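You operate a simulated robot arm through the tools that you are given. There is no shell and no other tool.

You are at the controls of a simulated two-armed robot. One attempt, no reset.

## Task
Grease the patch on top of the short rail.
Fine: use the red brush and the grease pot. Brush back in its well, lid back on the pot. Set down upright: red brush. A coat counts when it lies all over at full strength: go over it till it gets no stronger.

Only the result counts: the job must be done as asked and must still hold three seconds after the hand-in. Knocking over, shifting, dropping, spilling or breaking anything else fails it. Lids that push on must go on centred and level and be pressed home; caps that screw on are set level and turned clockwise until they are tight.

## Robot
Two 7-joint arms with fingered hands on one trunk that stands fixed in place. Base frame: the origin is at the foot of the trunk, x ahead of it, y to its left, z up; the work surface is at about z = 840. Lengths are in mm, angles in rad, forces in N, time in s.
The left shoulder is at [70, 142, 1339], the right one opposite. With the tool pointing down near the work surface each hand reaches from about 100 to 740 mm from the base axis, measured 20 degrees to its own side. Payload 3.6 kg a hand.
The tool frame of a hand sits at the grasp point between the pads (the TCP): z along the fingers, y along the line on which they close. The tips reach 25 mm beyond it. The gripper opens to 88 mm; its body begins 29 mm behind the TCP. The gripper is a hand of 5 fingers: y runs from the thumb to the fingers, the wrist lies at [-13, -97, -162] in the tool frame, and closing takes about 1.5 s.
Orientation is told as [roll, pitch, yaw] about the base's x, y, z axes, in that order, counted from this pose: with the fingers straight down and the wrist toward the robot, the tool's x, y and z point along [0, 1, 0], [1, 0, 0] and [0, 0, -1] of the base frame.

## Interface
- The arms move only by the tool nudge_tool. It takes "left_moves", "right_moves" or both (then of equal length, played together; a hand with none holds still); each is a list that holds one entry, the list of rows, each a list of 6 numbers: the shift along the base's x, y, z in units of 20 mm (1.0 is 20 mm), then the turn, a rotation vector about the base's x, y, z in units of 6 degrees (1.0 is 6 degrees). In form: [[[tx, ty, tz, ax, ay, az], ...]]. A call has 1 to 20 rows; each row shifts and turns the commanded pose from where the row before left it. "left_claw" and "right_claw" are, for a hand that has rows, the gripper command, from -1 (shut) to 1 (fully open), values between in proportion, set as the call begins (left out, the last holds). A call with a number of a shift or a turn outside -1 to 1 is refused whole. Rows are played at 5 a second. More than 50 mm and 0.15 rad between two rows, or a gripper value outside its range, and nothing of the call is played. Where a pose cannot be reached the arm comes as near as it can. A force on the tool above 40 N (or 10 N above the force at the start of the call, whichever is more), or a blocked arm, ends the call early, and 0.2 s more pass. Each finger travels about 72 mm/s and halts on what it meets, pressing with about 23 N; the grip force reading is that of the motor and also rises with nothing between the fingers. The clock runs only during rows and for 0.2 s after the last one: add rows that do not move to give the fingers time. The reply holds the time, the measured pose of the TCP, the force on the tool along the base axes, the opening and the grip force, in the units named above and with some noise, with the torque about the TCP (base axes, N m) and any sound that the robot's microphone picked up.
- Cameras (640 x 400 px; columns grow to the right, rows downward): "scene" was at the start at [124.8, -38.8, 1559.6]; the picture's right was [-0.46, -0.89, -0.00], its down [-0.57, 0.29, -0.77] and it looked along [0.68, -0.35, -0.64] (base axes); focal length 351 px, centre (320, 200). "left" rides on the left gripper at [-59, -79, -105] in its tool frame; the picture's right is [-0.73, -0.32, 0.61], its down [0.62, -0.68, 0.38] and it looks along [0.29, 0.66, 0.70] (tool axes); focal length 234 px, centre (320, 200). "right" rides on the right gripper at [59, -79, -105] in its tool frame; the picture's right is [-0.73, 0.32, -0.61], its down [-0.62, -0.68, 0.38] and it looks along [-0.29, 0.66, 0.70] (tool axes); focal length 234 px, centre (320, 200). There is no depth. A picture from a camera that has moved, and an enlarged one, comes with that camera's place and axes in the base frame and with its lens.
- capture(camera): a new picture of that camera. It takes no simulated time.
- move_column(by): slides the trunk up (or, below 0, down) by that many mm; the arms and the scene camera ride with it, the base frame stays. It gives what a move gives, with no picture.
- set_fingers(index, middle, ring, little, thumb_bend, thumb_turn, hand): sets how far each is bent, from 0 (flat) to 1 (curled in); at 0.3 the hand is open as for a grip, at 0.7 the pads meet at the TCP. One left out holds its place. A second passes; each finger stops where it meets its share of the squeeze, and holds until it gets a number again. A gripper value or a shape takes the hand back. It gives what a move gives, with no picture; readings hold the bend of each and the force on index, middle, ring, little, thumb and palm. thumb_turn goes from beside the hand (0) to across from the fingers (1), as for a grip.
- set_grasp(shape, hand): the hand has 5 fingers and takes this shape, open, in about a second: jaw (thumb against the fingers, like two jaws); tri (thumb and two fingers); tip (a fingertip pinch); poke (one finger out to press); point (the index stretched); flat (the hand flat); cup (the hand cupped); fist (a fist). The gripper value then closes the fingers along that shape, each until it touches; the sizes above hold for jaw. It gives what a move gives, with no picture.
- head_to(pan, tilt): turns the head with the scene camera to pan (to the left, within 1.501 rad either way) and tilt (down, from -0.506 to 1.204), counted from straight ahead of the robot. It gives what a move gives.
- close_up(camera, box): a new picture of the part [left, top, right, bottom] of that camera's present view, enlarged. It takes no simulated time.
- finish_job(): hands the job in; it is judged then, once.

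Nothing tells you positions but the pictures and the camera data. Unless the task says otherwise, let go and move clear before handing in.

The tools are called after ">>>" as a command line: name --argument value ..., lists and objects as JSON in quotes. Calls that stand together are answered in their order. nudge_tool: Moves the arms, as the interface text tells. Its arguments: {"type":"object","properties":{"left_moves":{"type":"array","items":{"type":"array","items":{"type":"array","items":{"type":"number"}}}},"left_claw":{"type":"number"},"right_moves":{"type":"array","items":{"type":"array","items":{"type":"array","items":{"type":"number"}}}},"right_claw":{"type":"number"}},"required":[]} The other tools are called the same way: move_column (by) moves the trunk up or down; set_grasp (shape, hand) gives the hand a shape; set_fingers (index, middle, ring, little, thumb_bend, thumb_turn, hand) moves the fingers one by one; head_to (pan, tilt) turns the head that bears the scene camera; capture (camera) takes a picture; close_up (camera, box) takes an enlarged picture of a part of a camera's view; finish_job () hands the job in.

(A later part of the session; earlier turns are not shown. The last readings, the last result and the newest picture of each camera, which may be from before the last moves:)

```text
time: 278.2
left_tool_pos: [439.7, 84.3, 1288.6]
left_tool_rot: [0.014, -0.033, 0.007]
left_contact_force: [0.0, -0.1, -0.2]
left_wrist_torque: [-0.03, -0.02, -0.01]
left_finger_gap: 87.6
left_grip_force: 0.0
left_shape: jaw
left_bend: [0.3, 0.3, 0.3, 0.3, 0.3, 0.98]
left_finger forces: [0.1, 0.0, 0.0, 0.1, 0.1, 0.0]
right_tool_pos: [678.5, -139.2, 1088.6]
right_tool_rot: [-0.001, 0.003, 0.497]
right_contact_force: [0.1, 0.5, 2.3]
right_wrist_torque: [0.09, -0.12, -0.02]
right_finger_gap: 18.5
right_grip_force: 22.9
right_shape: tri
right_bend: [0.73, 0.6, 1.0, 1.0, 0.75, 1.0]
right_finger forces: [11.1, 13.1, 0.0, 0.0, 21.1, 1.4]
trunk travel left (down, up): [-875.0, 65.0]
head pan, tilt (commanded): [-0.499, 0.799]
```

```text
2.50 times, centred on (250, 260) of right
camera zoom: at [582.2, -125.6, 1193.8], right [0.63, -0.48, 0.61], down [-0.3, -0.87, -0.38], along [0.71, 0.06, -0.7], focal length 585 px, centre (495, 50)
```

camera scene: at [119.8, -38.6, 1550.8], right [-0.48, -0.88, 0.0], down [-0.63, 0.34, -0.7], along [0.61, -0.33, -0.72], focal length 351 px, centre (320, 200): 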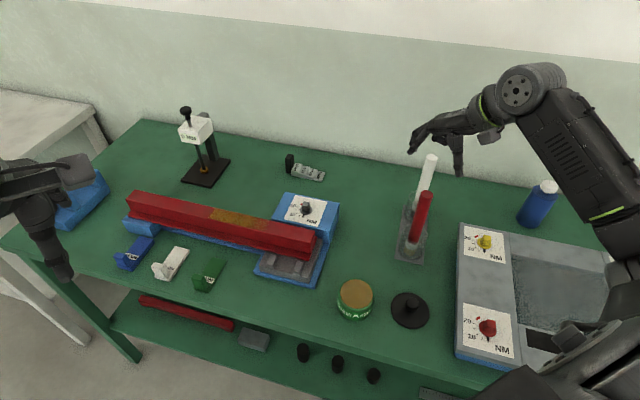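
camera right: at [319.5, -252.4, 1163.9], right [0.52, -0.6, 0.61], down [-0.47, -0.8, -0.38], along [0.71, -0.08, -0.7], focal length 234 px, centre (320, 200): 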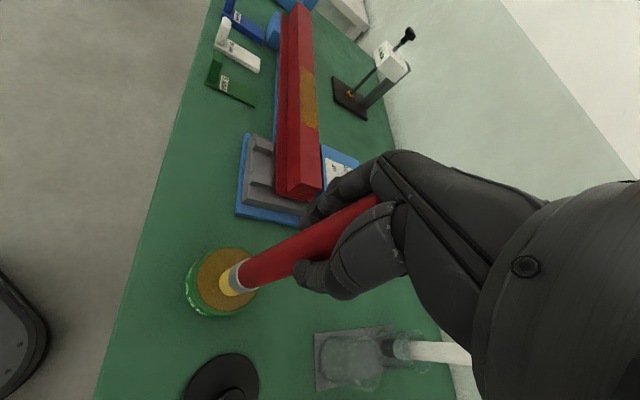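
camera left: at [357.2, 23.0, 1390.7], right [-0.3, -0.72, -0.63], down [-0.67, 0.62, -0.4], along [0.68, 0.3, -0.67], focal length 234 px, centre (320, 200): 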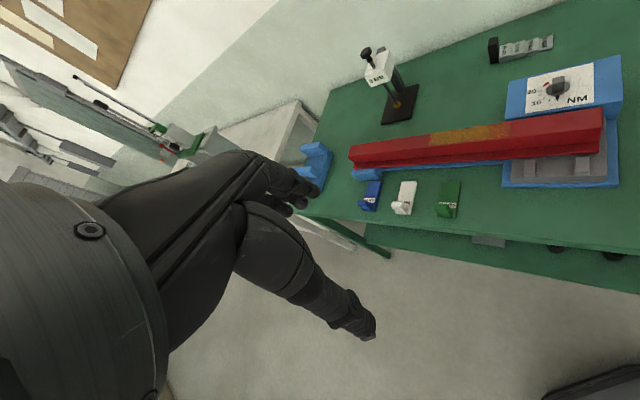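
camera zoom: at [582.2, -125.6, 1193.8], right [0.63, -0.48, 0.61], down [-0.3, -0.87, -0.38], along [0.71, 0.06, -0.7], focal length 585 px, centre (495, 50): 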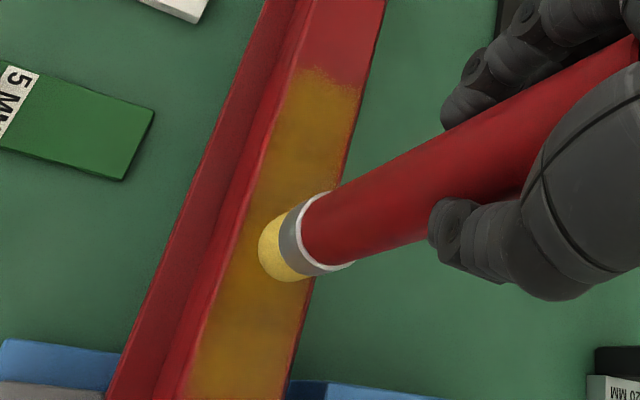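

Steady and straight. Last lane of this round: the back lane of the left half.

>>> nudge_tool --right_moves '[[[0, 0, 0.4, 0, 0, 0], [0.174, -0.179, 0, 0, 0, 0], [0.69, 0.67, 0, 0, 0, 0], [0.69, 0.67, 0, 0, 0, 0], [0.69, 0.67, 0, 0, 0, 0], [0.69, 0.67, 0, 0, 0, 0], [0, 0, -0.25, 0, 0, 0], [0, 0, -0.15, 0, 0, 0], [0, 0, 0, 0, 0, 0], [-0.18, -0.174, 0, 0, 0, 0], [-0.359, -0.348, 0, 0, 0, 0], [-0.359, -0.348, 0, 0, 0, 0], [-0.359, -0.348, 0, 0, 0, 0], [-0.359, -0.348, 0, 0, 0, 0], [-0.359, -0.348, 0, 0, 0, 0], [-0.359, -0.348, 0, 0, 0, 0], [-0.359, -0.348, 0, 0, 0, 0], [0, 0, 0, 0, 0, 0]]]'

>>> nudge_tool --right_moves '[[[0, 0, 0.5, 0, 0, 0], [0, 0, 0.6, 0, 0, 0], [-0.6, -0.58, 0.5, 0, 0, 0], [-0.7, -0.68, 0, 0, 0, 0], [-0.7, -0.68, 0, 0, 0, 0], [-0.7, -0.68, 0, 0, 0, 0], [-0.7, -0.68, 0, 0, 0, 0], [-0.7, -0.68, 0, 0, 0, 0], [0, 0, 0, 0, 0, 0]]]'

>>> close_up --camera "right" --box '[200, 130, 340, 270]'

>>> close_up --camera "left" --box '[410, 110, 530, 180]'

>>> close_up --camera "scene" --box '[190, 195, 290, 255]'

```text
time: 282.0
left_tool_pos: [439.5, 84.9, 1289.0]
left_tool_rot: [0.012, -0.034, 0.008]
left_contact_force: [0.2, -0.4, -0.2]
left_wrist_torque: [0.01, -0.01, -0.01]
left_finger_gap: 87.8
left_grip_force: 0.0
left_shape: jaw
left_bend: [0.3, 0.3, 0.3, 0.3, 0.3, 0.98]
left_finger forces: [0.0, 0.0, 0.0, 0.0, 0.0, 0.0]
right_tool_pos: [682.7, -142.3, 1088.2]
right_tool_rot: [0.001, 0.003, 0.497]
right_contact_force: [0.2, 0.6, 1.8]
right_wrist_torque: [0.05, -0.06, 0.04]
right_finger_gap: 18.3
right_grip_force: 23.1
right_shape: tri
right_bend: [0.73, 0.6, 1.0, 1.0, 0.75, 1.0]
right_finger forces: [10.9, 12.4, 0.0, 0.1, 20.7, 1.6]
trunk travel left (down, up): [-875.0, 65.0]
head pan, tilt (commanded): [-0.499, 0.799]
```

```text
time: 284.0
left_tool_pos: [439.0, 83.4, 1288.9]
left_tool_rot: [0.011, -0.031, 0.007]
left_contact_force: [0.3, 0.6, 0.0]
left_wrist_torque: [-0.02, 0.0, -0.04]
left_finger_gap: 87.9
left_grip_force: 0.1
left_shape: jaw
left_bend: [0.3, 0.3, 0.3, 0.3, 0.3, 0.98]
left_finger forces: [0.0, 0.1, 0.0, 0.1, 0.0, 0.0]
right_tool_pos: [600.7, -222.6, 1119.7]
right_tool_rot: [0.001, 0.004, 0.497]
right_contact_force: [-0.1, 0.0, -0.8]
right_wrist_torque: [0.0, -0.03, 0.01]
right_finger_gap: 18.2
right_grip_force: 23.7
right_shape: tri
right_bend: [0.73, 0.6, 1.0, 1.0, 0.75, 1.0]
right_finger forces: [11.2, 11.6, 0.0, 0.0, 19.9, 0.0]
trunk travel left (down, up): [-875.0, 65.0]
head pan, tilt (commanded): [-0.499, 0.799]
```

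```text
2.86 times, centred on (270, 200) of right
camera zoom: at [505.3, -208.3, 1225.0], right [0.63, -0.48, 0.61], down [-0.3, -0.87, -0.38], along [0.71, 0.06, -0.7], focal length 669 px, centre (463, 200)
```

zoom: 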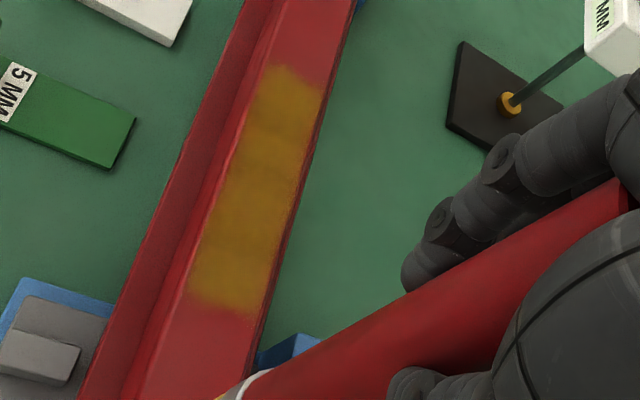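

```text
5.33 times, centred on (470, 145) of left
camera zoom: at [357.7, 23.7, 1390.6], right [-0.3, -0.72, -0.63], down [-0.67, 0.62, -0.4], along [0.68, 0.3, -0.67], focal length 1249 px, centre (-480, 493)
```

zoom: 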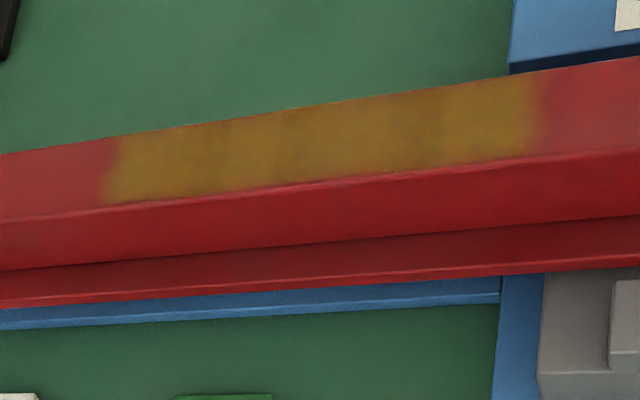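

```text
6.40 times, centred on (240, 225) of scene
camera zoom: at [120.3, -38.1, 1550.8], right [-0.48, -0.88, 0.0], down [-0.63, 0.34, -0.7], along [0.61, -0.33, -0.72], focal length 2248 px, centre (832, 40)
```

zoom: 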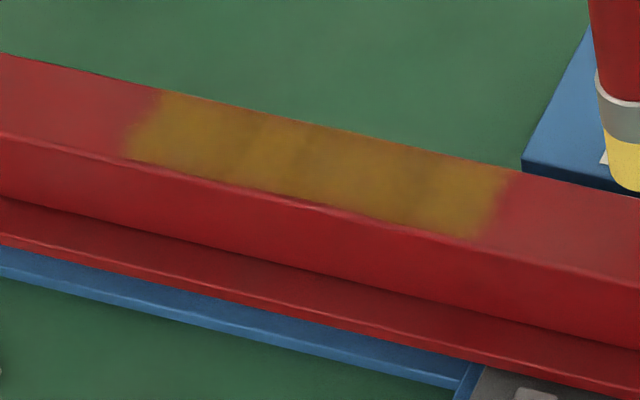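

Nothing visibly strengthened in this round, so the coat looks saturated. To be thorough at the left edge, I'll add short strokes starting beyond it, with a yaw that gives more reach.

>>> nudge_tool --right_moves '[[[0.883, 0.8775, 0, 0, 0, -0.239], [0.883, 0.8775, 0, 0, 0, -0.239], [0.883, 0.8775, 0, 0, 0, -0.239], [0.883, 0.8775, 0, 0, 0, -0.239], [0.883, 0.8775, 0, 0, 0, -0.239], [0.883, 0.8775, 0, 0, 0, -0.239], [0.883, 0.8775, 0, 0, 0, -0.239], [0.883, 0.8775, 0, 0, 0, -0.239], [0, 0, -0.6, 0, 0, 0], [0, 0, -0.5, 0, 0, 0], [0, 0, 0, 0, 0, 0]]]'

>>> close_up --camera "right" --box '[160, 180, 340, 340]'

>>> close_up --camera "left" --box '[380, 80, 560, 190]'

```text
time: 286.4
left_tool_pos: [440.2, 85.6, 1289.6]
left_tool_rot: [0.012, -0.031, 0.006]
left_contact_force: [0.3, -0.9, -0.3]
left_wrist_torque: [-0.01, -0.01, -0.01]
left_finger_gap: 87.8
left_grip_force: 0.1
left_shape: jaw
left_bend: [0.3, 0.3, 0.3, 0.3, 0.3, 0.98]
left_finger forces: [0.1, 0.0, 0.0, 0.0, 0.0, 0.0]
right_tool_pos: [744.4, -81.9, 1097.7]
right_tool_rot: [-0.001, 0.004, 0.298]
right_contact_force: [-0.1, -0.7, -1.2]
right_wrist_torque: [-0.01, 0.01, -0.02]
right_finger_gap: 18.0
right_grip_force: 22.9
right_shape: tri
right_bend: [0.73, 0.6, 1.0, 1.0, 0.75, 1.0]
right_finger forces: [11.1, 11.7, 0.1, 0.1, 20.1, 0.1]
trunk travel left (down, up): [-875.0, 65.0]
head pan, tilt (commanded): [-0.499, 0.799]
```

```text
2.50 times, centred on (250, 260) of right
camera zoom: at [652.0, -49.0, 1203.4], right [0.52, -0.6, 0.61], down [-0.47, -0.8, -0.38], along [0.71, -0.08, -0.7], focal length 585 px, centre (495, 50)
```

zoom: 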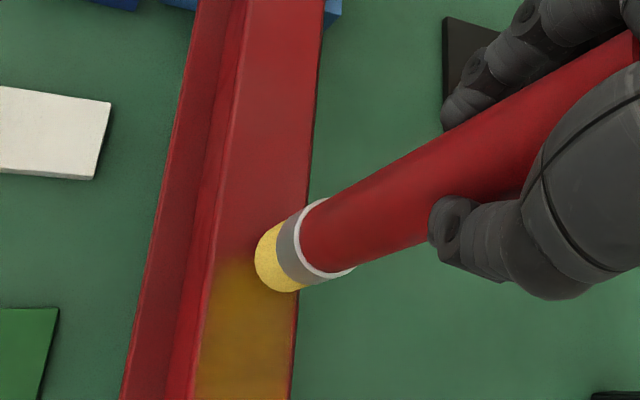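

```text
3.56 times, centred on (470, 135) of left
camera zoom: at [357.5, 24.2, 1390.6], right [-0.3, -0.72, -0.63], down [-0.67, 0.62, -0.4], along [0.68, 0.3, -0.67], focal length 833 px, centre (-213, 431)
```

zoom: 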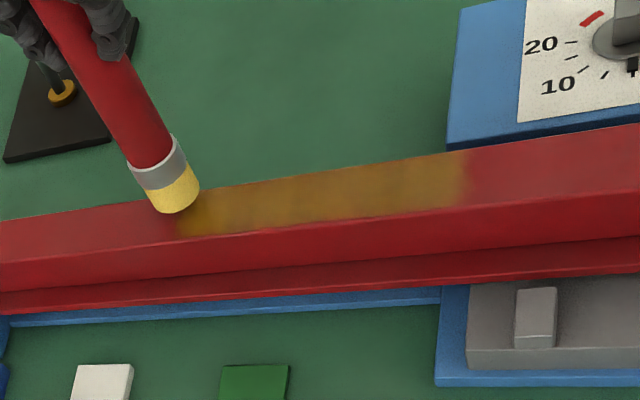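

>>> nudge_tool --right_moves '[[[-0.14, 0.143, -0.2, 0, 0, 0], [0, 0, -0.2, 0, 0, 0], [0, 0, -0.1, 0, 0, 0], [0, 0, 0, 0, 0, 0], [-0.15, -0.145, 0, 0, 0, 0], [-0.25, -0.2425, 0, 0, 0, 0], [-0.25, -0.2425, 0, 0, 0, 0], [-0.25, -0.2425, 0, 0, 0, 0], [-0.25, -0.2425, 0, 0, 0, 0], [0, 0, 0, 0, 0, 0]]]'

>>> close_up --camera "right" --box '[160, 180, 340, 340]'

>>> close_up --camera "left" --box '[380, 80, 560, 190]'

```text
time: 288.6
left_tool_pos: [439.4, 84.5, 1289.2]
left_tool_rot: [0.013, -0.032, 0.006]
left_contact_force: [0.0, -0.3, 0.7]
left_wrist_torque: [0.01, 0.01, 0.0]
left_finger_gap: 87.8
left_grip_force: 0.1
left_shape: jaw
left_bend: [0.3, 0.3, 0.3, 0.3, 0.3, 0.98]
left_finger forces: [0.0, 0.0, 0.0, 0.2, 0.1, 0.0]
right_tool_pos: [717.0, -101.1, 1087.5]
right_tool_rot: [0.0, 0.004, 0.298]
right_contact_force: [0.6, 0.5, 1.6]
right_wrist_torque: [0.06, -0.05, 0.01]
right_finger_gap: 18.2
right_grip_force: 23.1
right_shape: tri
right_bend: [0.73, 0.6, 1.0, 1.0, 0.75, 1.0]
right_finger forces: [11.1, 12.5, 0.0, 0.0, 20.3, 0.6]
trunk travel left (down, up): [-875.0, 65.0]
head pan, tilt (commanded): [-0.499, 0.799]
```

```text
2.50 times, centred on (250, 260) of right
camera zoom: at [625.6, -68.2, 1193.8], right [0.52, -0.6, 0.61], down [-0.47, -0.8, -0.38], along [0.71, -0.09, -0.7], focal length 585 px, centre (495, 50)
```

zoom: 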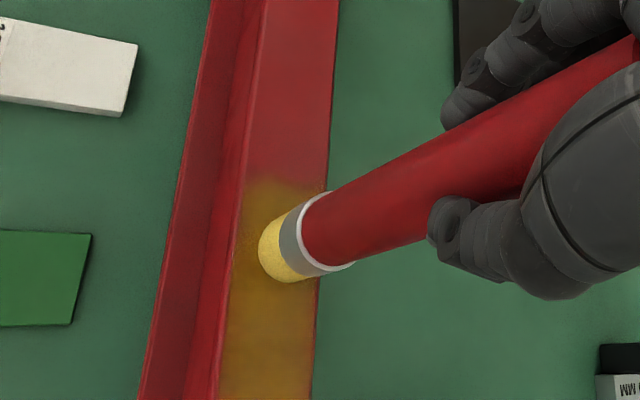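

```text
3.56 times, centred on (470, 135) of left
camera zoom: at [357.0, 23.6, 1390.8], right [-0.3, -0.72, -0.63], down [-0.67, 0.62, -0.4], along [0.68, 0.3, -0.67], focal length 833 px, centre (-213, 431)
```

zoom: 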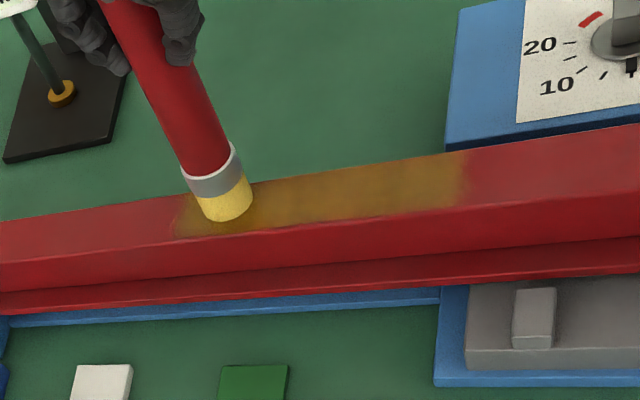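

The left boundary stayed put, so it's the patch's real edge. Two more short strokes there, on the front and back lanes.

>>> nudge_tool --right_moves '[[[0, 0, 0.3, 0, 0, 0], [-0.17, 0.174, 0, 0, 0, 0], [0.5, 0.485, 0, 0, 0, 0], [0.5, 0.485, 0, 0, 0, 0], [0, 0, -0.2, 0, 0, 0], [0, 0, -0.11, 0, 0, 0], [0, 0, 0, 0, 0, 0], [-0.15, -0.145, 0, 0, 0, 0], [-0.25, -0.2425, 0, 0, 0, 0], [-0.25, -0.2425, 0, 0, 0, 0], [-0.25, -0.2425, 0, 0, 0, 0], [-0.25, -0.2425, 0, 0, 0, 0], [0, 0, 0, 0, 0, 0]]]'

>>> nudge_tool --right_moves '[[[0, 0, 0.3, 0, 0, 0], [0.35, -0.36, 0, 0, 0, 0], [0.55, 0.534, 0, 0, 0, 0], [0.55, 0.534, 0, 0, 0, 0], [0, 0, -0.2, 0, 0, 0], [0, 0, -0.1, 0, 0, 0], [0, 0, 0, 0, 0, 0], [-0.15, -0.145, 0, 0, 0, 0], [-0.25, -0.2425, 0, 0, 0, 0], [-0.25, -0.2425, 0, 0, 0, 0], [-0.25, -0.2425, 0, 0, 0, 0], [-0.25, -0.2425, 0, 0, 0, 0], [0, 0, 0, 0, 0, 0]]]'

>>> close_up --camera "right" --box '[160, 180, 340, 340]'

>>> close_up --camera "left" --box '[380, 80, 560, 190]'

```text
time: 291.4
left_tool_pos: [438.8, 83.5, 1289.7]
left_tool_rot: [0.013, -0.035, 0.007]
left_contact_force: [-0.8, 0.1, 0.2]
left_wrist_torque: [0.02, -0.02, -0.02]
left_finger_gap: 87.8
left_grip_force: 0.1
left_shape: jaw
left_bend: [0.3, 0.3, 0.3, 0.3, 0.3, 0.98]
left_finger forces: [0.1, 0.0, 0.0, 0.1, 0.0, 0.0]
right_tool_pos: [710.0, -99.3, 1088.0]
right_tool_rot: [-0.001, 0.001, 0.298]
right_contact_force: [1.3, 0.6, 2.7]
right_wrist_torque: [0.05, -0.15, 0.01]
right_finger_gap: 18.3
right_grip_force: 22.9
right_shape: tri
right_bend: [0.73, 0.6, 1.0, 1.0, 0.75, 1.0]
right_finger forces: [11.2, 13.2, 0.1, 0.1, 20.3, 0.9]
trunk travel left (down, up): [-875.0, 65.0]
head pan, tilt (commanded): [-0.499, 0.799]
```

```text
time: 294.2
left_tool_pos: [439.1, 84.8, 1289.4]
left_tool_rot: [0.012, -0.034, 0.008]
left_contact_force: [-0.4, 0.1, 1.1]
left_wrist_torque: [-0.01, 0.02, -0.02]
left_finger_gap: 87.8
left_grip_force: 0.1
left_shape: jaw
left_bend: [0.3, 0.3, 0.3, 0.3, 0.3, 0.98]
left_finger forces: [0.1, 0.1, 0.0, 0.1, 0.1, 0.0]
right_tool_pos: [716.3, -107.6, 1087.2]
right_tool_rot: [0.0, 0.004, 0.297]
right_contact_force: [-0.3, 0.4, 4.4]
right_wrist_torque: [0.06, -0.16, 0.01]
right_finger_gap: 18.3
right_grip_force: 23.3
right_shape: tri
right_bend: [0.73, 0.6, 1.0, 1.0, 0.75, 1.0]
right_finger forces: [11.3, 13.1, 0.1, 0.0, 20.4, 1.6]
trunk travel left (down, up): [-875.0, 65.0]
head pan, tilt (commanded): [-0.499, 0.799]
```

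```text
2.50 times, centred on (250, 260) of right
camera zoom: at [624.5, -75.4, 1193.6], right [0.52, -0.6, 0.61], down [-0.47, -0.8, -0.38], along [0.71, -0.08, -0.7], focal length 585 px, centre (495, 50)
```

zoom: 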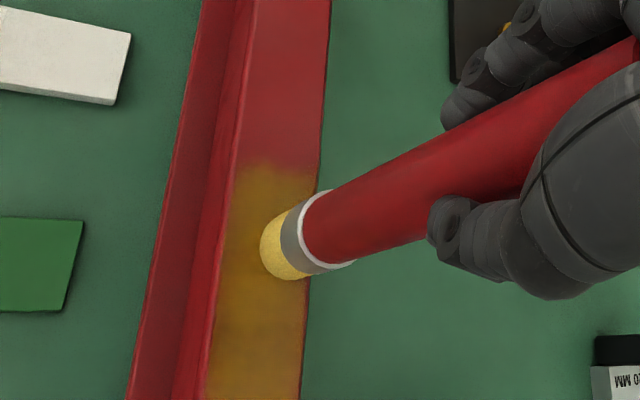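

```text
3.56 times, centred on (470, 135) of left
camera zoom: at [356.8, 23.9, 1390.8], right [-0.3, -0.72, -0.63], down [-0.67, 0.62, -0.4], along [0.68, 0.3, -0.67], focal length 833 px, centre (-213, 431)
```

zoom: 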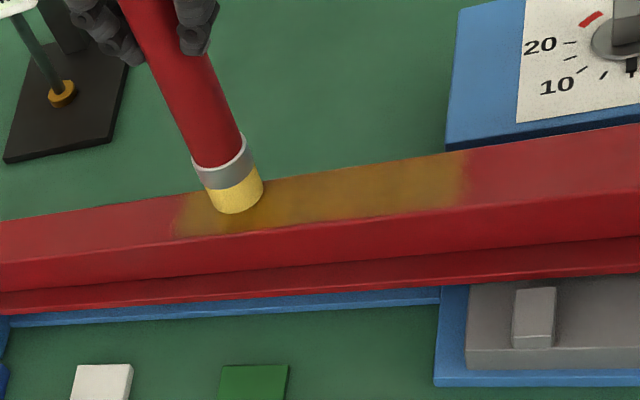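

>>> nudge_tool --right_moves '[[[0, 0, 0.5, 0, 0, 0], [0, 0, 0.7, 0, 0, 0], [-0.6, -0.58, 0.7, 0, 0, 0], [-0.7, -0.68, 0.3, 0, 0, 0], [-0.7, -0.68, 0, 0, 0, 0], [-0.7, -0.68, 0, 0, 0, 0], [-0.7, -0.68, 0, 0, 0, 0], [-0.7, -0.68, 0, 0, 0, 0], [-0.7, -0.68, 0, 0, 0, 0], [-0.7, -0.68, 0, 0, 0, 0], [0, 0, 0, 0, 0, 0]]]'

>>> capture --camera "right"

>>> close_up --camera "right" --box '[200, 120, 320, 240]'

>>> close_up --camera "left" --box '[420, 115, 520, 175]'

>>> close_up --camera "scene" --box '[190, 195, 290, 255]'

```text
time: 296.6
left_tool_pos: [440.2, 83.4, 1288.2]
left_tool_rot: [0.014, -0.031, 0.007]
left_contact_force: [-0.1, -0.9, -0.3]
left_wrist_torque: [0.02, 0.02, 0.0]
left_finger_gap: 87.6
left_grip_force: 0.1
left_shape: jaw
left_bend: [0.3, 0.3, 0.3, 0.3, 0.3, 0.98]
left_finger forces: [0.0, 0.0, 0.1, 0.1, 0.1, 0.1]
right_tool_pos: [606.0, -214.3, 1132.3]
right_tool_rot: [0.002, 0.003, 0.297]
right_contact_force: [0.6, 0.1, -0.7]
right_wrist_torque: [0.01, 0.03, -0.01]
right_finger_gap: 17.9
right_grip_force: 23.0
right_shape: tri
right_bend: [0.73, 0.61, 1.0, 1.0, 0.75, 1.0]
right_finger forces: [11.0, 11.7, 0.0, 0.0, 19.8, 0.1]
trunk travel left (down, up): [-875.0, 65.0]
head pan, tilt (commanded): [-0.499, 0.799]
```

```text
taken
camera right: at [515.4, -182.8, 1237.8], right [0.52, -0.6, 0.61], down [-0.47, -0.8, -0.38], along [0.71, -0.08, -0.7], focal length 234 px, centre (320, 200)
```

right: 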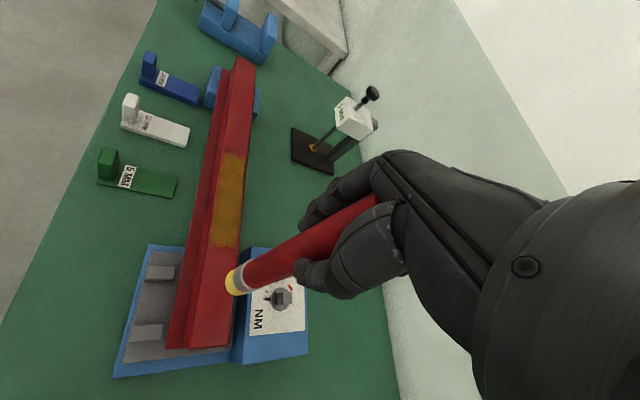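

```text
3.33 times, centred on (260, 180) of right
camera zoom: at [515.4, -182.8, 1237.8], right [0.52, -0.6, 0.61], down [-0.47, -0.8, -0.38], along [0.71, -0.08, -0.7], focal length 781 px, centre (520, 267)
```

zoom: 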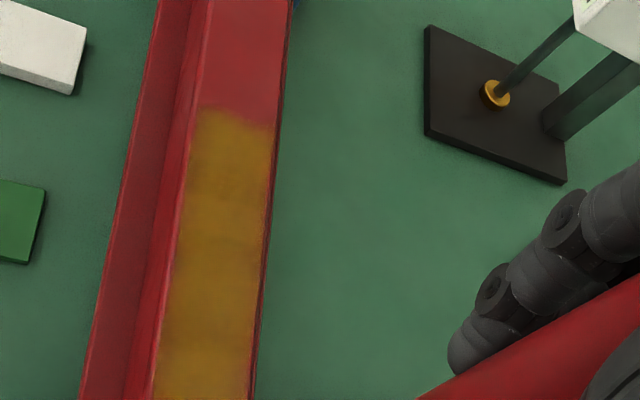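

```text
6.40 times, centred on (470, 145) of left
camera zoom: at [357.7, 23.6, 1390.6], right [-0.3, -0.72, -0.63], down [-0.67, 0.62, -0.4], along [0.68, 0.3, -0.67], focal length 1499 px, centre (-640, 552)
```

zoom: 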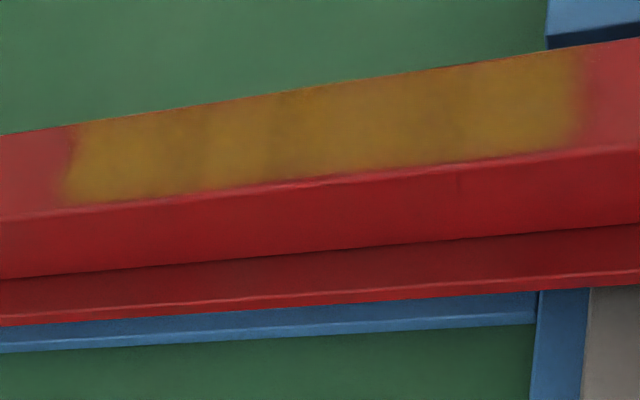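

```text
6.40 times, centred on (240, 225) of scene
camera zoom: at [120.3, -38.2, 1550.8], right [-0.48, -0.88, 0.0], down [-0.63, 0.34, -0.7], along [0.61, -0.33, -0.72], focal length 2248 px, centre (832, 40)
```

zoom: 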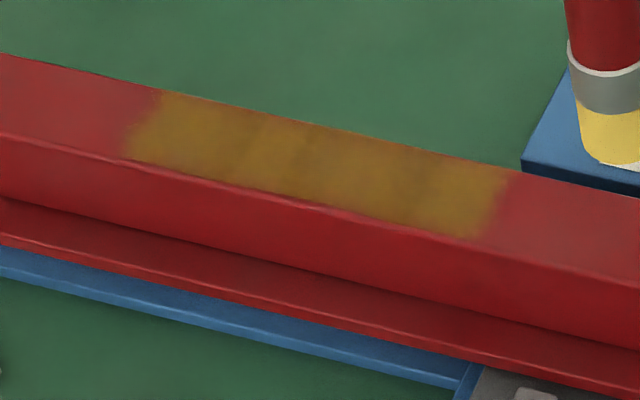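

The coat is even and unchanged over two rounds, so the patch is done. Now I'll carry the brush back above its well.

>>> nudge_tool --right_moves '[[[-0.5, -0.94, 0, 0, 0, 0], [-0.5, -0.94, 0, 0, 0, 0], [-0.5, -0.94, 0, 0, 0, 0], [-0.5, -0.94, 0, 0, 0, 0], [-0.5, -0.94, 0, 0, 0, 0], [-0.5, -0.94, 0, 0, 0, 0], [-0.5, -0.94, 0, 0, 0, 0], [-0.5, -0.94, 0, 0, 0, 0], [-0.5, -0.94, 0, 0, 0, 0], [-0.5, -0.94, 0, 0, 0, 0], [-0.5, -0.94, 0, 0, 0, 0], [-0.5, -0.94, 0, 0, 0, 0], [-0.5, -0.94, 0, 0, 0, 0], [-0.5, -0.94, 0, 0, 0, 0], [0, 0, 0, 0, 0, 0]]]'

>>> capture --camera "right"

>>> close_up --camera "right" --box '[180, 170, 400, 340]'

>>> close_up --camera "scene" --box '[360, 110, 480, 280]'

```text
time: 299.8
left_tool_pos: [440.6, 83.9, 1288.8]
left_tool_rot: [0.012, -0.032, 0.007]
left_contact_force: [0.8, 0.0, 0.1]
left_wrist_torque: [-0.01, -0.02, -0.02]
left_finger_gap: 87.9
left_grip_force: 0.0
left_shape: jaw
left_bend: [0.3, 0.3, 0.3, 0.3, 0.3, 0.98]
left_finger forces: [0.0, 0.0, 0.0, 0.1, 0.0, 0.1]
right_tool_pos: [467.6, -479.1, 1131.7]
right_tool_rot: [0.001, 0.004, 0.297]
right_contact_force: [0.2, 0.2, -1.2]
right_wrist_torque: [0.01, 0.01, -0.02]
right_finger_gap: 18.4
right_grip_force: 23.2
right_shape: tri
right_bend: [0.73, 0.61, 1.0, 1.0, 0.75, 1.0]
right_finger forces: [11.1, 11.6, 0.0, 0.1, 19.8, 0.1]
trunk travel left (down, up): [-875.0, 65.0]
head pan, tilt (commanded): [-0.499, 0.799]
```

```text
taken
camera right: at [375.6, -446.2, 1237.3], right [0.52, -0.6, 0.61], down [-0.47, -0.8, -0.38], along [0.71, -0.08, -0.7], focal length 234 px, centre (320, 200)
```

right: 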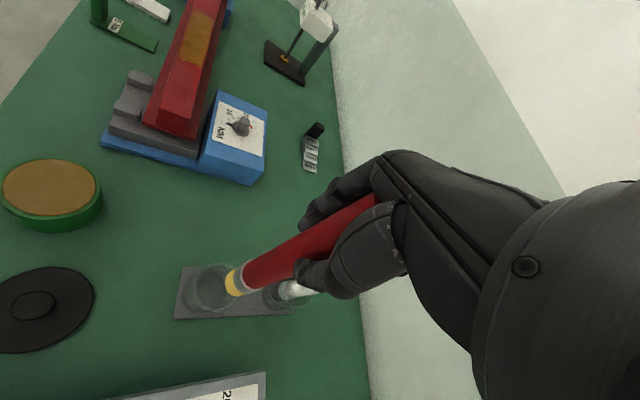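

```text
2.35 times, centred on (290, 255) of right
camera zoom: at [375.6, -446.2, 1237.3], right [0.52, -0.6, 0.61], down [-0.47, -0.8, -0.38], along [0.71, -0.08, -0.7], focal length 551 px, centre (391, 71)
```

zoom: 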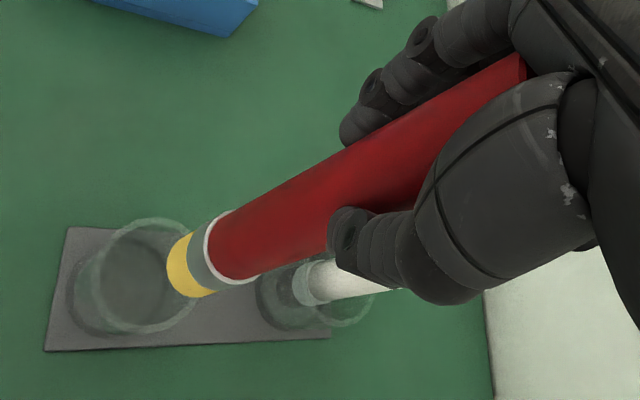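

```text
2.35 times, centred on (420, 195) of scene
camera zoom: at [120.2, -38.5, 1550.8], right [-0.48, -0.88, 0.0], down [-0.63, 0.34, -0.7], along [0.61, -0.33, -0.72], focal length 826 px, centre (85, 212)
```

zoom: 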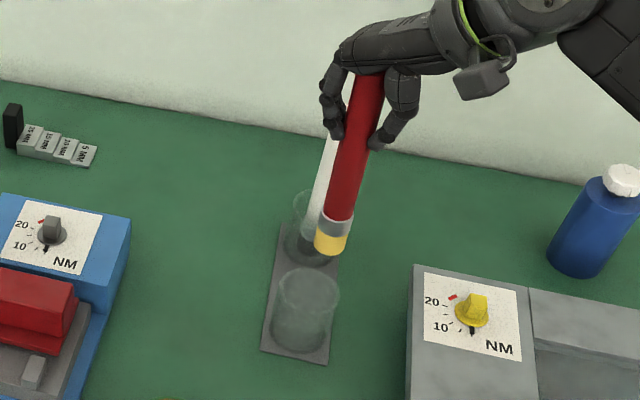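

>>> close_up --camera "scene" --box '[396, 130, 456, 220]'

>>> close_up --camera "right" --box '[210, 180, 390, 310]'

```text
4.44 times, centred on (426, 175) of scene
camera zoom: at [120.2, -38.5, 1550.8], right [-0.48, -0.88, 0.0], down [-0.63, 0.34, -0.7], along [0.61, -0.33, -0.72], focal length 1561 px, centre (-151, 311)
```

zoom: 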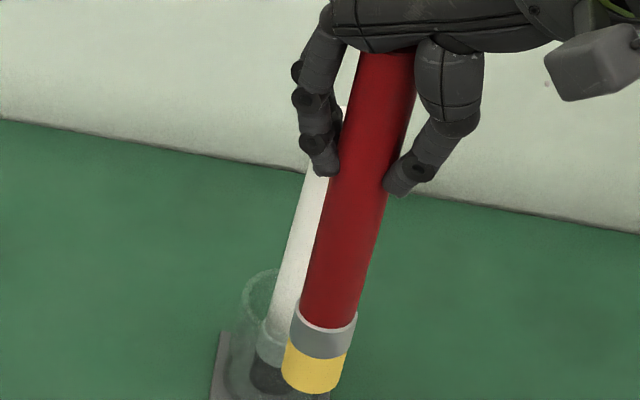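

```text
3.08 times, centred on (300, 245) of right
camera zoom: at [375.6, -446.2, 1237.3], right [0.52, -0.6, 0.61], down [-0.47, -0.8, -0.38], along [0.71, -0.08, -0.7], focal length 720 px, centre (382, 62)
```

zoom: 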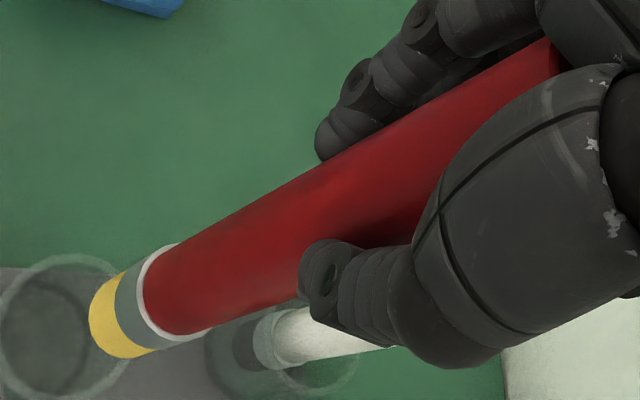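

The brush is within about 2 to 3° of vertical. I'll trim that, centre it over the well, and lower to the rim to check.

>>> nudge_tool --right_moves '[[[0.2, -0.25, 0, 0.18, -0.1, 0], [0, 0, 0, 0.17, -0.09, 0], [0, 0, -0.6, 0, 0, 0], [0, 0, -0.8, 0, 0, 0], [0, 0, -0.8, 0, 0, 0], [0, 0, -0.8, 0, 0, 0], [0, 0, -0.5, 0, 0, 0], [0, 0, 0, 0, 0, 0]]]'

>>> close_up --camera "right" --box '[180, 170, 400, 340]'

>>> close_up --camera "scene" --box '[380, 150, 460, 270]'

```text
time: 301.6
left_tool_pos: [439.3, 83.8, 1289.0]
left_tool_rot: [0.013, -0.034, 0.008]
left_contact_force: [0.1, 0.2, -0.1]
left_wrist_torque: [0.02, -0.05, 0.02]
left_finger_gap: 87.7
left_grip_force: 0.1
left_shape: jaw
left_bend: [0.3, 0.3, 0.3, 0.3, 0.3, 0.98]
left_finger forces: [0.0, 0.0, 0.0, 0.1, 0.0, 0.0]
right_tool_pos: [470.5, -483.7, 1061.4]
right_tool_rot: [0.031, -0.027, 0.299]
right_contact_force: [1.2, 0.3, -1.0]
right_wrist_torque: [-0.03, 0.0, 0.02]
right_finger_gap: 18.2
right_grip_force: 22.5
right_shape: tri
right_bend: [0.73, 0.61, 1.0, 1.0, 0.75, 1.0]
right_finger forces: [11.1, 11.9, 0.1, 0.0, 19.8, 0.1]
trunk travel left (down, up): [-875.0, 65.0]
head pan, tilt (commanded): [-0.499, 0.799]
```

```text
2.35 times, centred on (290, 255) of right
camera zoom: at [377.3, -454.8, 1166.8], right [0.51, -0.62, 0.59], down [-0.46, -0.78, -0.42], along [0.72, -0.06, -0.69], focal length 551 px, centre (391, 71)
```

zoom: 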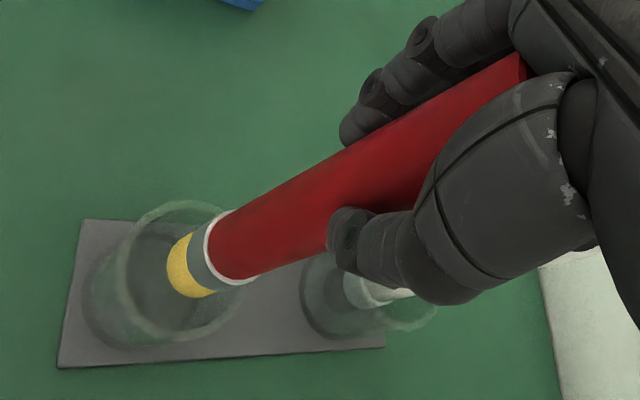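

```text
3.33 times, centred on (420, 210) of scene
camera zoom: at [119.9, -38.6, 1550.8], right [-0.48, -0.88, 0.0], down [-0.63, 0.34, -0.7], along [0.61, -0.33, -0.72], focal length 1171 px, centre (-13, 167)
```

zoom: 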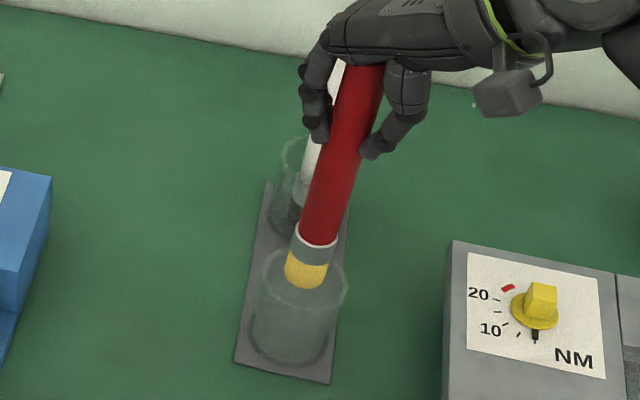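

>>> nudge_tool --right_moves '[[[-0.05, 0.05, -0.4, 0, 0, 0], [0, 0, -0.5, 0, 0, 0], [0, 0, -0.5, 0, 0, 0], [0, 0, -0.5, 0, 0, 0], [0, 0, -0.4, 0, 0, 0], [0, 0, -0.2, 0, 0, 0], [0, 0, 0, 0, 0, 0]]]'

>>> close_up --camera "right" --box '[180, 170, 400, 340]'

>>> close_up --camera "scene" --box '[380, 150, 460, 270]'

```text
time: 303.2
left_tool_pos: [440.3, 83.4, 1289.5]
left_tool_rot: [0.012, -0.034, 0.007]
left_contact_force: [0.5, 0.0, 0.3]
left_wrist_torque: [-0.02, 0.0, 0.0]
left_finger_gap: 87.9
left_grip_force: 0.1
left_shape: jaw
left_bend: [0.3, 0.3, 0.3, 0.3, 0.3, 0.98]
left_finger forces: [0.1, 0.1, 0.1, 0.0, 0.0, 0.0]
right_tool_pos: [469.7, -483.2, 1011.5]
right_tool_rot: [0.029, -0.025, 0.296]
right_contact_force: [0.0, -0.1, -0.5]
right_wrist_torque: [-0.01, 0.01, 0.03]
right_finger_gap: 17.9
right_grip_force: 22.8
right_shape: tri
right_bend: [0.73, 0.61, 1.0, 1.0, 0.75, 1.0]
right_finger forces: [11.1, 11.8, 0.0, 0.1, 19.9, 0.0]
trunk travel left (down, up): [-875.0, 65.0]
head pan, tilt (commanded): [-0.499, 0.799]
```

```text
2.35 times, centred on (290, 255) of right
camera zoom: at [376.5, -454.0, 1116.7], right [0.51, -0.62, 0.59], down [-0.46, -0.78, -0.42], along [0.72, -0.06, -0.69], focal length 551 px, centre (391, 71)
```

zoom: 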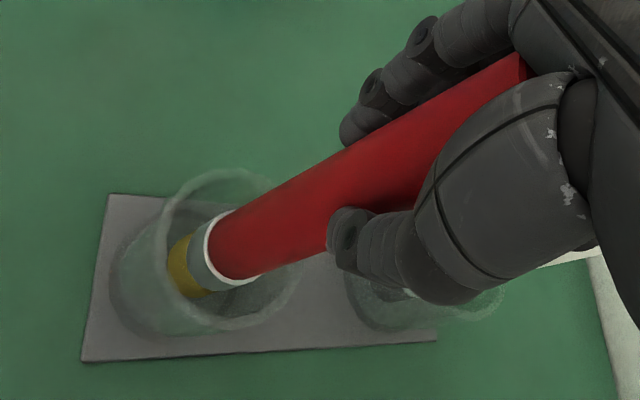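

```text
3.33 times, centred on (420, 210) of scene
camera zoom: at [119.9, -38.6, 1550.8], right [-0.48, -0.88, 0.0], down [-0.63, 0.34, -0.7], along [0.61, -0.33, -0.72], focal length 1171 px, centre (-13, 167)
```

zoom: 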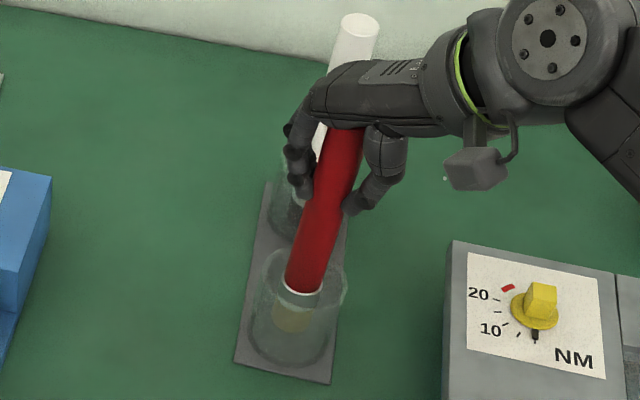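

>>> nudge_tool --right_moves '[[[0, 0, -0.15, 0, 0, 0], [0, 0, -0.15, 0, 0, 0], [0, 0, -0.1, 0, 0, 0], [0, 0, 0, 0, 0, 0]]]'

>>> nudge_tool --right_moves '[[[0, 0, -0.06, 0, 0, 0], [0, 0, 0, 0, 0, 0]]]'

>>> nudge_tool --right_moves '[[[0, 0, -0.06, 0, 0, 0], [0, 0, 0, 0, 0, 0]]]'

>>> nudge_tool --right_moves '[[[0, 0, -0.06, 0, 0, 0], [0, 0, 0, 0, 0, 0]]]'

```text
time: 304.2
left_tool_pos: [439.2, 83.5, 1289.7]
left_tool_rot: [0.013, -0.034, 0.007]
left_contact_force: [-0.2, -0.3, -0.1]
left_wrist_torque: [0.05, -0.01, 0.03]
left_finger_gap: 87.8
left_grip_force: 0.0
left_shape: jaw
left_bend: [0.3, 0.3, 0.3, 0.3, 0.3, 0.98]
left_finger forces: [0.0, 0.0, 0.1, 0.0, 0.1, 0.1]
right_tool_pos: [470.9, -482.1, 1003.5]
right_tool_rot: [0.029, -0.027, 0.297]
right_contact_force: [0.0, 0.3, -0.8]
right_wrist_torque: [-0.01, -0.01, -0.05]
right_finger_gap: 18.3
right_grip_force: 23.1
right_shape: tri
right_bend: [0.73, 0.61, 1.0, 1.0, 0.75, 1.0]
right_finger forces: [11.1, 11.7, 0.0, 0.0, 19.8, 0.2]
trunk travel left (down, up): [-875.0, 65.0]
head pan, tilt (commanded): [-0.499, 0.799]
```

```text
time: 304.8
left_tool_pos: [439.2, 83.9, 1289.3]
left_tool_rot: [0.012, -0.031, 0.008]
left_contact_force: [0.3, -0.3, 0.8]
left_wrist_torque: [0.0, 0.0, -0.02]
left_finger_gap: 87.7
left_grip_force: 0.0
left_shape: jaw
left_bend: [0.3, 0.3, 0.3, 0.3, 0.3, 0.98]
left_finger forces: [0.0, 0.0, 0.0, 0.1, 0.0, 0.0]
right_tool_pos: [469.8, -482.1, 1001.6]
right_tool_rot: [0.028, -0.026, 0.297]
right_contact_force: [0.4, 0.5, -1.4]
right_wrist_torque: [0.0, 0.03, 0.02]
right_finger_gap: 18.0
right_grip_force: 22.4
right_shape: tri
right_bend: [0.73, 0.61, 1.0, 1.0, 0.75, 1.0]
right_finger forces: [11.2, 11.7, 0.1, 0.0, 19.8, 0.1]
trunk travel left (down, up): [-875.0, 65.0]
head pan, tilt (commanded): [-0.499, 0.799]
```

```text
time: 305.4
left_tool_pos: [439.7, 84.0, 1288.4]
left_tool_rot: [0.013, -0.033, 0.006]
left_contact_force: [0.2, 0.7, -0.3]
left_wrist_torque: [0.01, -0.03, 0.02]
left_finger_gap: 87.8
left_grip_force: 0.0
left_shape: jaw
left_bend: [0.3, 0.3, 0.3, 0.3, 0.3, 0.98]
left_finger forces: [0.0, 0.1, 0.1, 0.0, 0.0, 0.1]
right_tool_pos: [470.4, -483.3, 1001.0]
right_tool_rot: [0.03, -0.026, 0.298]
right_contact_force: [0.0, 0.7, -0.6]
right_wrist_torque: [0.03, 0.0, -0.01]
right_finger_gap: 17.9
right_grip_force: 23.0
right_shape: tri
right_bend: [0.73, 0.61, 1.0, 1.0, 0.75, 1.0]
right_finger forces: [11.1, 11.7, 0.0, 0.0, 19.8, 0.1]
trunk travel left (down, up): [-875.0, 65.0]
head pan, tilt (commanded): [-0.499, 0.799]
```

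```text
time: 306.0
left_tool_pos: [438.8, 83.9, 1289.5]
left_tool_rot: [0.012, -0.035, 0.008]
left_contact_force: [-0.3, 0.3, -0.2]
left_wrist_torque: [0.04, -0.01, -0.02]
left_finger_gap: 87.6
left_grip_force: 0.1
left_shape: jaw
left_bend: [0.3, 0.3, 0.3, 0.3, 0.3, 0.98]
left_finger forces: [0.1, 0.0, 0.0, 0.0, 0.0, 0.0]
right_tool_pos: [469.8, -483.2, 999.6]
right_tool_rot: [0.028, -0.026, 0.299]
right_contact_force: [0.3, 0.0, -1.5]
right_wrist_torque: [0.0, 0.0, 0.01]
right_finger_gap: 18.1
right_grip_force: 22.8
right_shape: tri
right_bend: [0.73, 0.61, 1.0, 1.0, 0.75, 1.0]
right_finger forces: [11.1, 11.7, 0.0, 0.0, 19.7, 0.2]
trunk travel left (down, up): [-875.0, 65.0]
head pan, tilt (commanded): [-0.499, 0.799]
```

>>> nudge_tool --right_moves '[[[0, 0, -0.06, 0, 0, 0], [0, 0, 0, 0, 0, 0]]]'

>>> nudge_tool --right_moves '[[[0, 0, -0.06, 0, 0, 0], [0, 0, 0, 0, 0, 0]]]'

>>> nudge_tool --right_moves '[[[0, 0, -0.05, 0, 0, 0], [0, 0, 0, 0, 0, 0]]]'

```text
time: 306.6
left_tool_pos: [439.4, 83.5, 1289.8]
left_tool_rot: [0.011, -0.033, 0.006]
left_contact_force: [1.2, 0.4, 0.7]
left_wrist_torque: [0.0, 0.0, 0.01]
left_finger_gap: 88.2
left_grip_force: 0.0
left_shape: jaw
left_bend: [0.3, 0.3, 0.3, 0.3, 0.3, 0.98]
left_finger forces: [0.0, 0.0, 0.0, 0.1, 0.0, 0.0]
right_tool_pos: [469.6, -482.5, 997.1]
right_tool_rot: [0.031, -0.026, 0.297]
right_contact_force: [0.5, 0.4, 0.0]
right_wrist_torque: [0.02, -0.04, 0.02]
right_finger_gap: 17.9
right_grip_force: 22.9
right_shape: tri
right_bend: [0.73, 0.61, 1.0, 1.0, 0.75, 1.0]
right_finger forces: [11.1, 11.6, 0.1, 0.1, 19.8, 0.1]
trunk travel left (down, up): [-875.0, 65.0]
head pan, tilt (commanded): [-0.499, 0.799]
```

```text
time: 307.2
left_tool_pos: [438.4, 83.4, 1289.0]
left_tool_rot: [0.013, -0.031, 0.005]
left_contact_force: [0.2, 0.6, -0.5]
left_wrist_torque: [-0.01, 0.0, 0.0]
left_finger_gap: 87.8
left_grip_force: 0.0
left_shape: jaw
left_bend: [0.3, 0.3, 0.3, 0.3, 0.3, 0.98]
left_finger forces: [0.0, 0.1, 0.1, 0.0, 0.0, 0.0]
right_tool_pos: [468.7, -482.0, 996.9]
right_tool_rot: [0.029, -0.025, 0.296]
right_contact_force: [0.1, 0.8, -0.2]
right_wrist_torque: [-0.03, 0.01, -0.01]
right_finger_gap: 18.2
right_grip_force: 23.2
right_shape: tri
right_bend: [0.73, 0.61, 1.0, 1.0, 0.75, 1.0]
right_finger forces: [11.0, 11.8, 0.0, 0.0, 19.8, 0.1]
trunk travel left (down, up): [-875.0, 65.0]
head pan, tilt (commanded): [-0.499, 0.799]
```

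```text
time: 307.8
left_tool_pos: [438.9, 84.2, 1289.2]
left_tool_rot: [0.014, -0.035, 0.007]
left_contact_force: [-0.2, -0.1, -0.7]
left_wrist_torque: [0.0, -0.03, 0.01]
left_finger_gap: 87.8
left_grip_force: 0.0
left_shape: jaw
left_bend: [0.3, 0.3, 0.3, 0.3, 0.3, 0.98]
left_finger forces: [0.1, 0.1, 0.1, 0.0, 0.1, 0.0]
right_tool_pos: [468.6, -483.6, 997.8]
right_tool_rot: [0.029, -0.028, 0.296]
right_contact_force: [0.3, -0.5, 1.7]
right_wrist_torque: [0.02, 0.01, 0.02]
right_finger_gap: 18.0
right_grip_force: 23.3
right_shape: tri
right_bend: [0.73, 0.61, 1.0, 1.0, 0.75, 1.0]
right_finger forces: [11.2, 12.0, 0.0, 0.0, 20.3, 0.3]
trunk travel left (down, up): [-875.0, 65.0]
head pan, tilt (commanded): [-0.499, 0.799]
```

>>> nudge_tool --right_moves '[[[0, 0, -0.03, 0, 0, 0], [0, 0, 0, 0, 0, 0]]]'

>>> close_up --camera "right" --box '[180, 170, 400, 340]'

>>> close_up --camera "scene" --box '[380, 150, 460, 270]'

```text
time: 308.4
left_tool_pos: [438.5, 84.8, 1288.2]
left_tool_rot: [0.014, -0.034, 0.007]
left_contact_force: [0.5, 0.4, -0.2]
left_wrist_torque: [0.01, 0.01, -0.03]
left_finger_gap: 87.5
left_grip_force: 0.0
left_shape: jaw
left_bend: [0.3, 0.3, 0.3, 0.3, 0.3, 0.98]
left_finger forces: [0.1, 0.0, 0.1, 0.0, 0.1, 0.0]
right_tool_pos: [469.1, -483.4, 996.9]
right_tool_rot: [0.029, -0.026, 0.297]
right_contact_force: [0.4, -0.6, 5.5]
right_wrist_torque: [0.01, -0.03, 0.01]
right_finger_gap: 18.2
right_grip_force: 23.3
right_shape: tri
right_bend: [0.73, 0.61, 1.0, 1.0, 0.75, 1.0]
right_finger forces: [11.3, 12.4, 0.0, 0.0, 20.7, 0.4]
trunk travel left (down, up): [-875.0, 65.0]
head pan, tilt (commanded): [-0.499, 0.799]
```

```text
2.35 times, centred on (290, 255) of right
camera zoom: at [375.7, -453.4, 1101.9], right [0.51, -0.62, 0.59], down [-0.46, -0.78, -0.42], along [0.73, -0.06, -0.69], focal length 551 px, centre (391, 71)
```

zoom: 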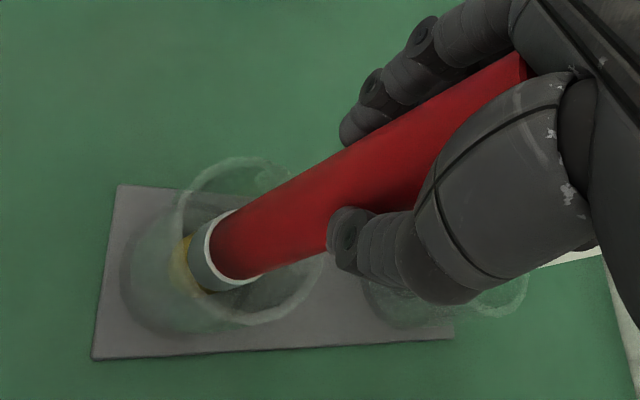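

```text
3.33 times, centred on (420, 210) of scene
camera zoom: at [119.1, -37.6, 1551.0], right [-0.48, -0.88, 0.0], down [-0.63, 0.34, -0.7], along [0.61, -0.33, -0.72], focal length 1171 px, centre (-13, 167)
```

zoom: 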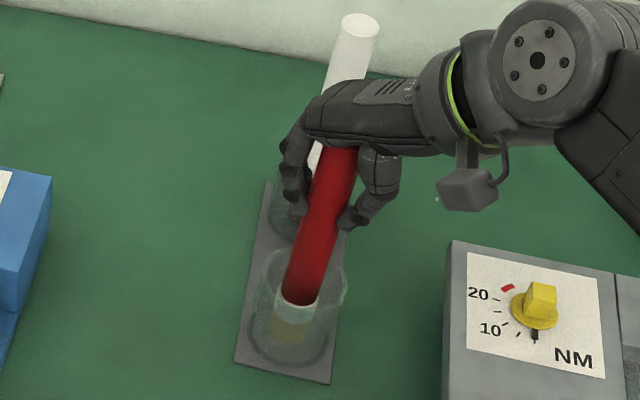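

The brush is down with 5 N of contact. I'll release slowly so it can settle on its flat base.

>>> nudge_tool --right_moves '[[[0, 0, 0.03, 0, 0, 0], [0, 0, 0, 0, 0, 0], [0, 0, 0, 0, 0, 0]]]' --right_claw -0.45

>>> close_up --camera "right" --box '[180, 170, 400, 340]'

>>> close_up --camera "scene" --box '[380, 150, 460, 270]'

```text
time: 309.2
left_tool_pos: [438.9, 85.2, 1289.6]
left_tool_rot: [0.013, -0.034, 0.005]
left_contact_force: [1.3, 0.1, 0.2]
left_wrist_torque: [0.02, -0.04, 0.03]
left_finger_gap: 87.7
left_grip_force: 0.0
left_shape: jaw
left_bend: [0.3, 0.3, 0.3, 0.3, 0.3, 0.98]
left_finger forces: [0.0, 0.0, 0.0, 0.0, 0.0, 0.0]
right_tool_pos: [469.5, -483.4, 996.2]
right_tool_rot: [0.03, -0.024, 0.297]
right_contact_force: [-0.7, 0.2, 1.2]
right_wrist_torque: [-0.05, -0.02, -0.03]
right_finger_gap: 24.0
right_grip_force: 0.1
right_shape: tri
right_bend: [0.74, 0.55, 0.99, 0.99, 0.74, 1.0]
right_finger forces: [0.0, 0.1, 0.0, 0.0, 0.1, 0.8]
trunk travel left (down, up): [-875.0, 65.0]
head pan, tilt (commanded): [-0.499, 0.799]
```

```text
2.35 times, centred on (290, 255) of right
camera zoom: at [375.8, -453.8, 1101.9], right [0.51, -0.62, 0.59], down [-0.46, -0.78, -0.42], along [0.72, -0.06, -0.69], focal length 551 px, centre (391, 71)
```

zoom: 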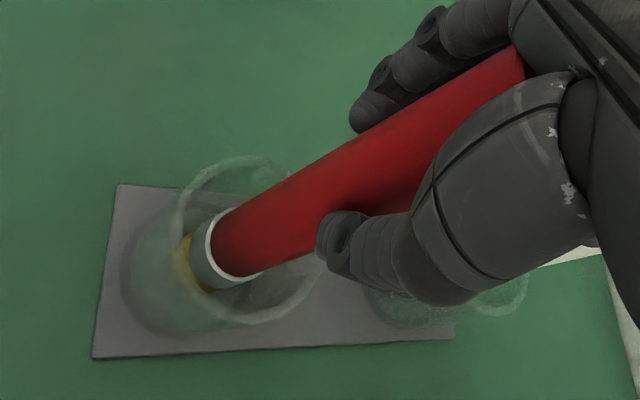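

```text
3.33 times, centred on (420, 210) of scene
camera zoom: at [119.6, -38.2, 1550.8], right [-0.48, -0.88, 0.0], down [-0.63, 0.34, -0.7], along [0.61, -0.33, -0.72], focal length 1171 px, centre (-13, 167)
```

zoom: 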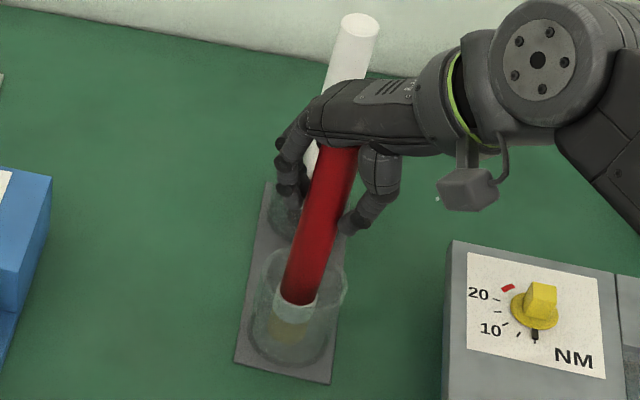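

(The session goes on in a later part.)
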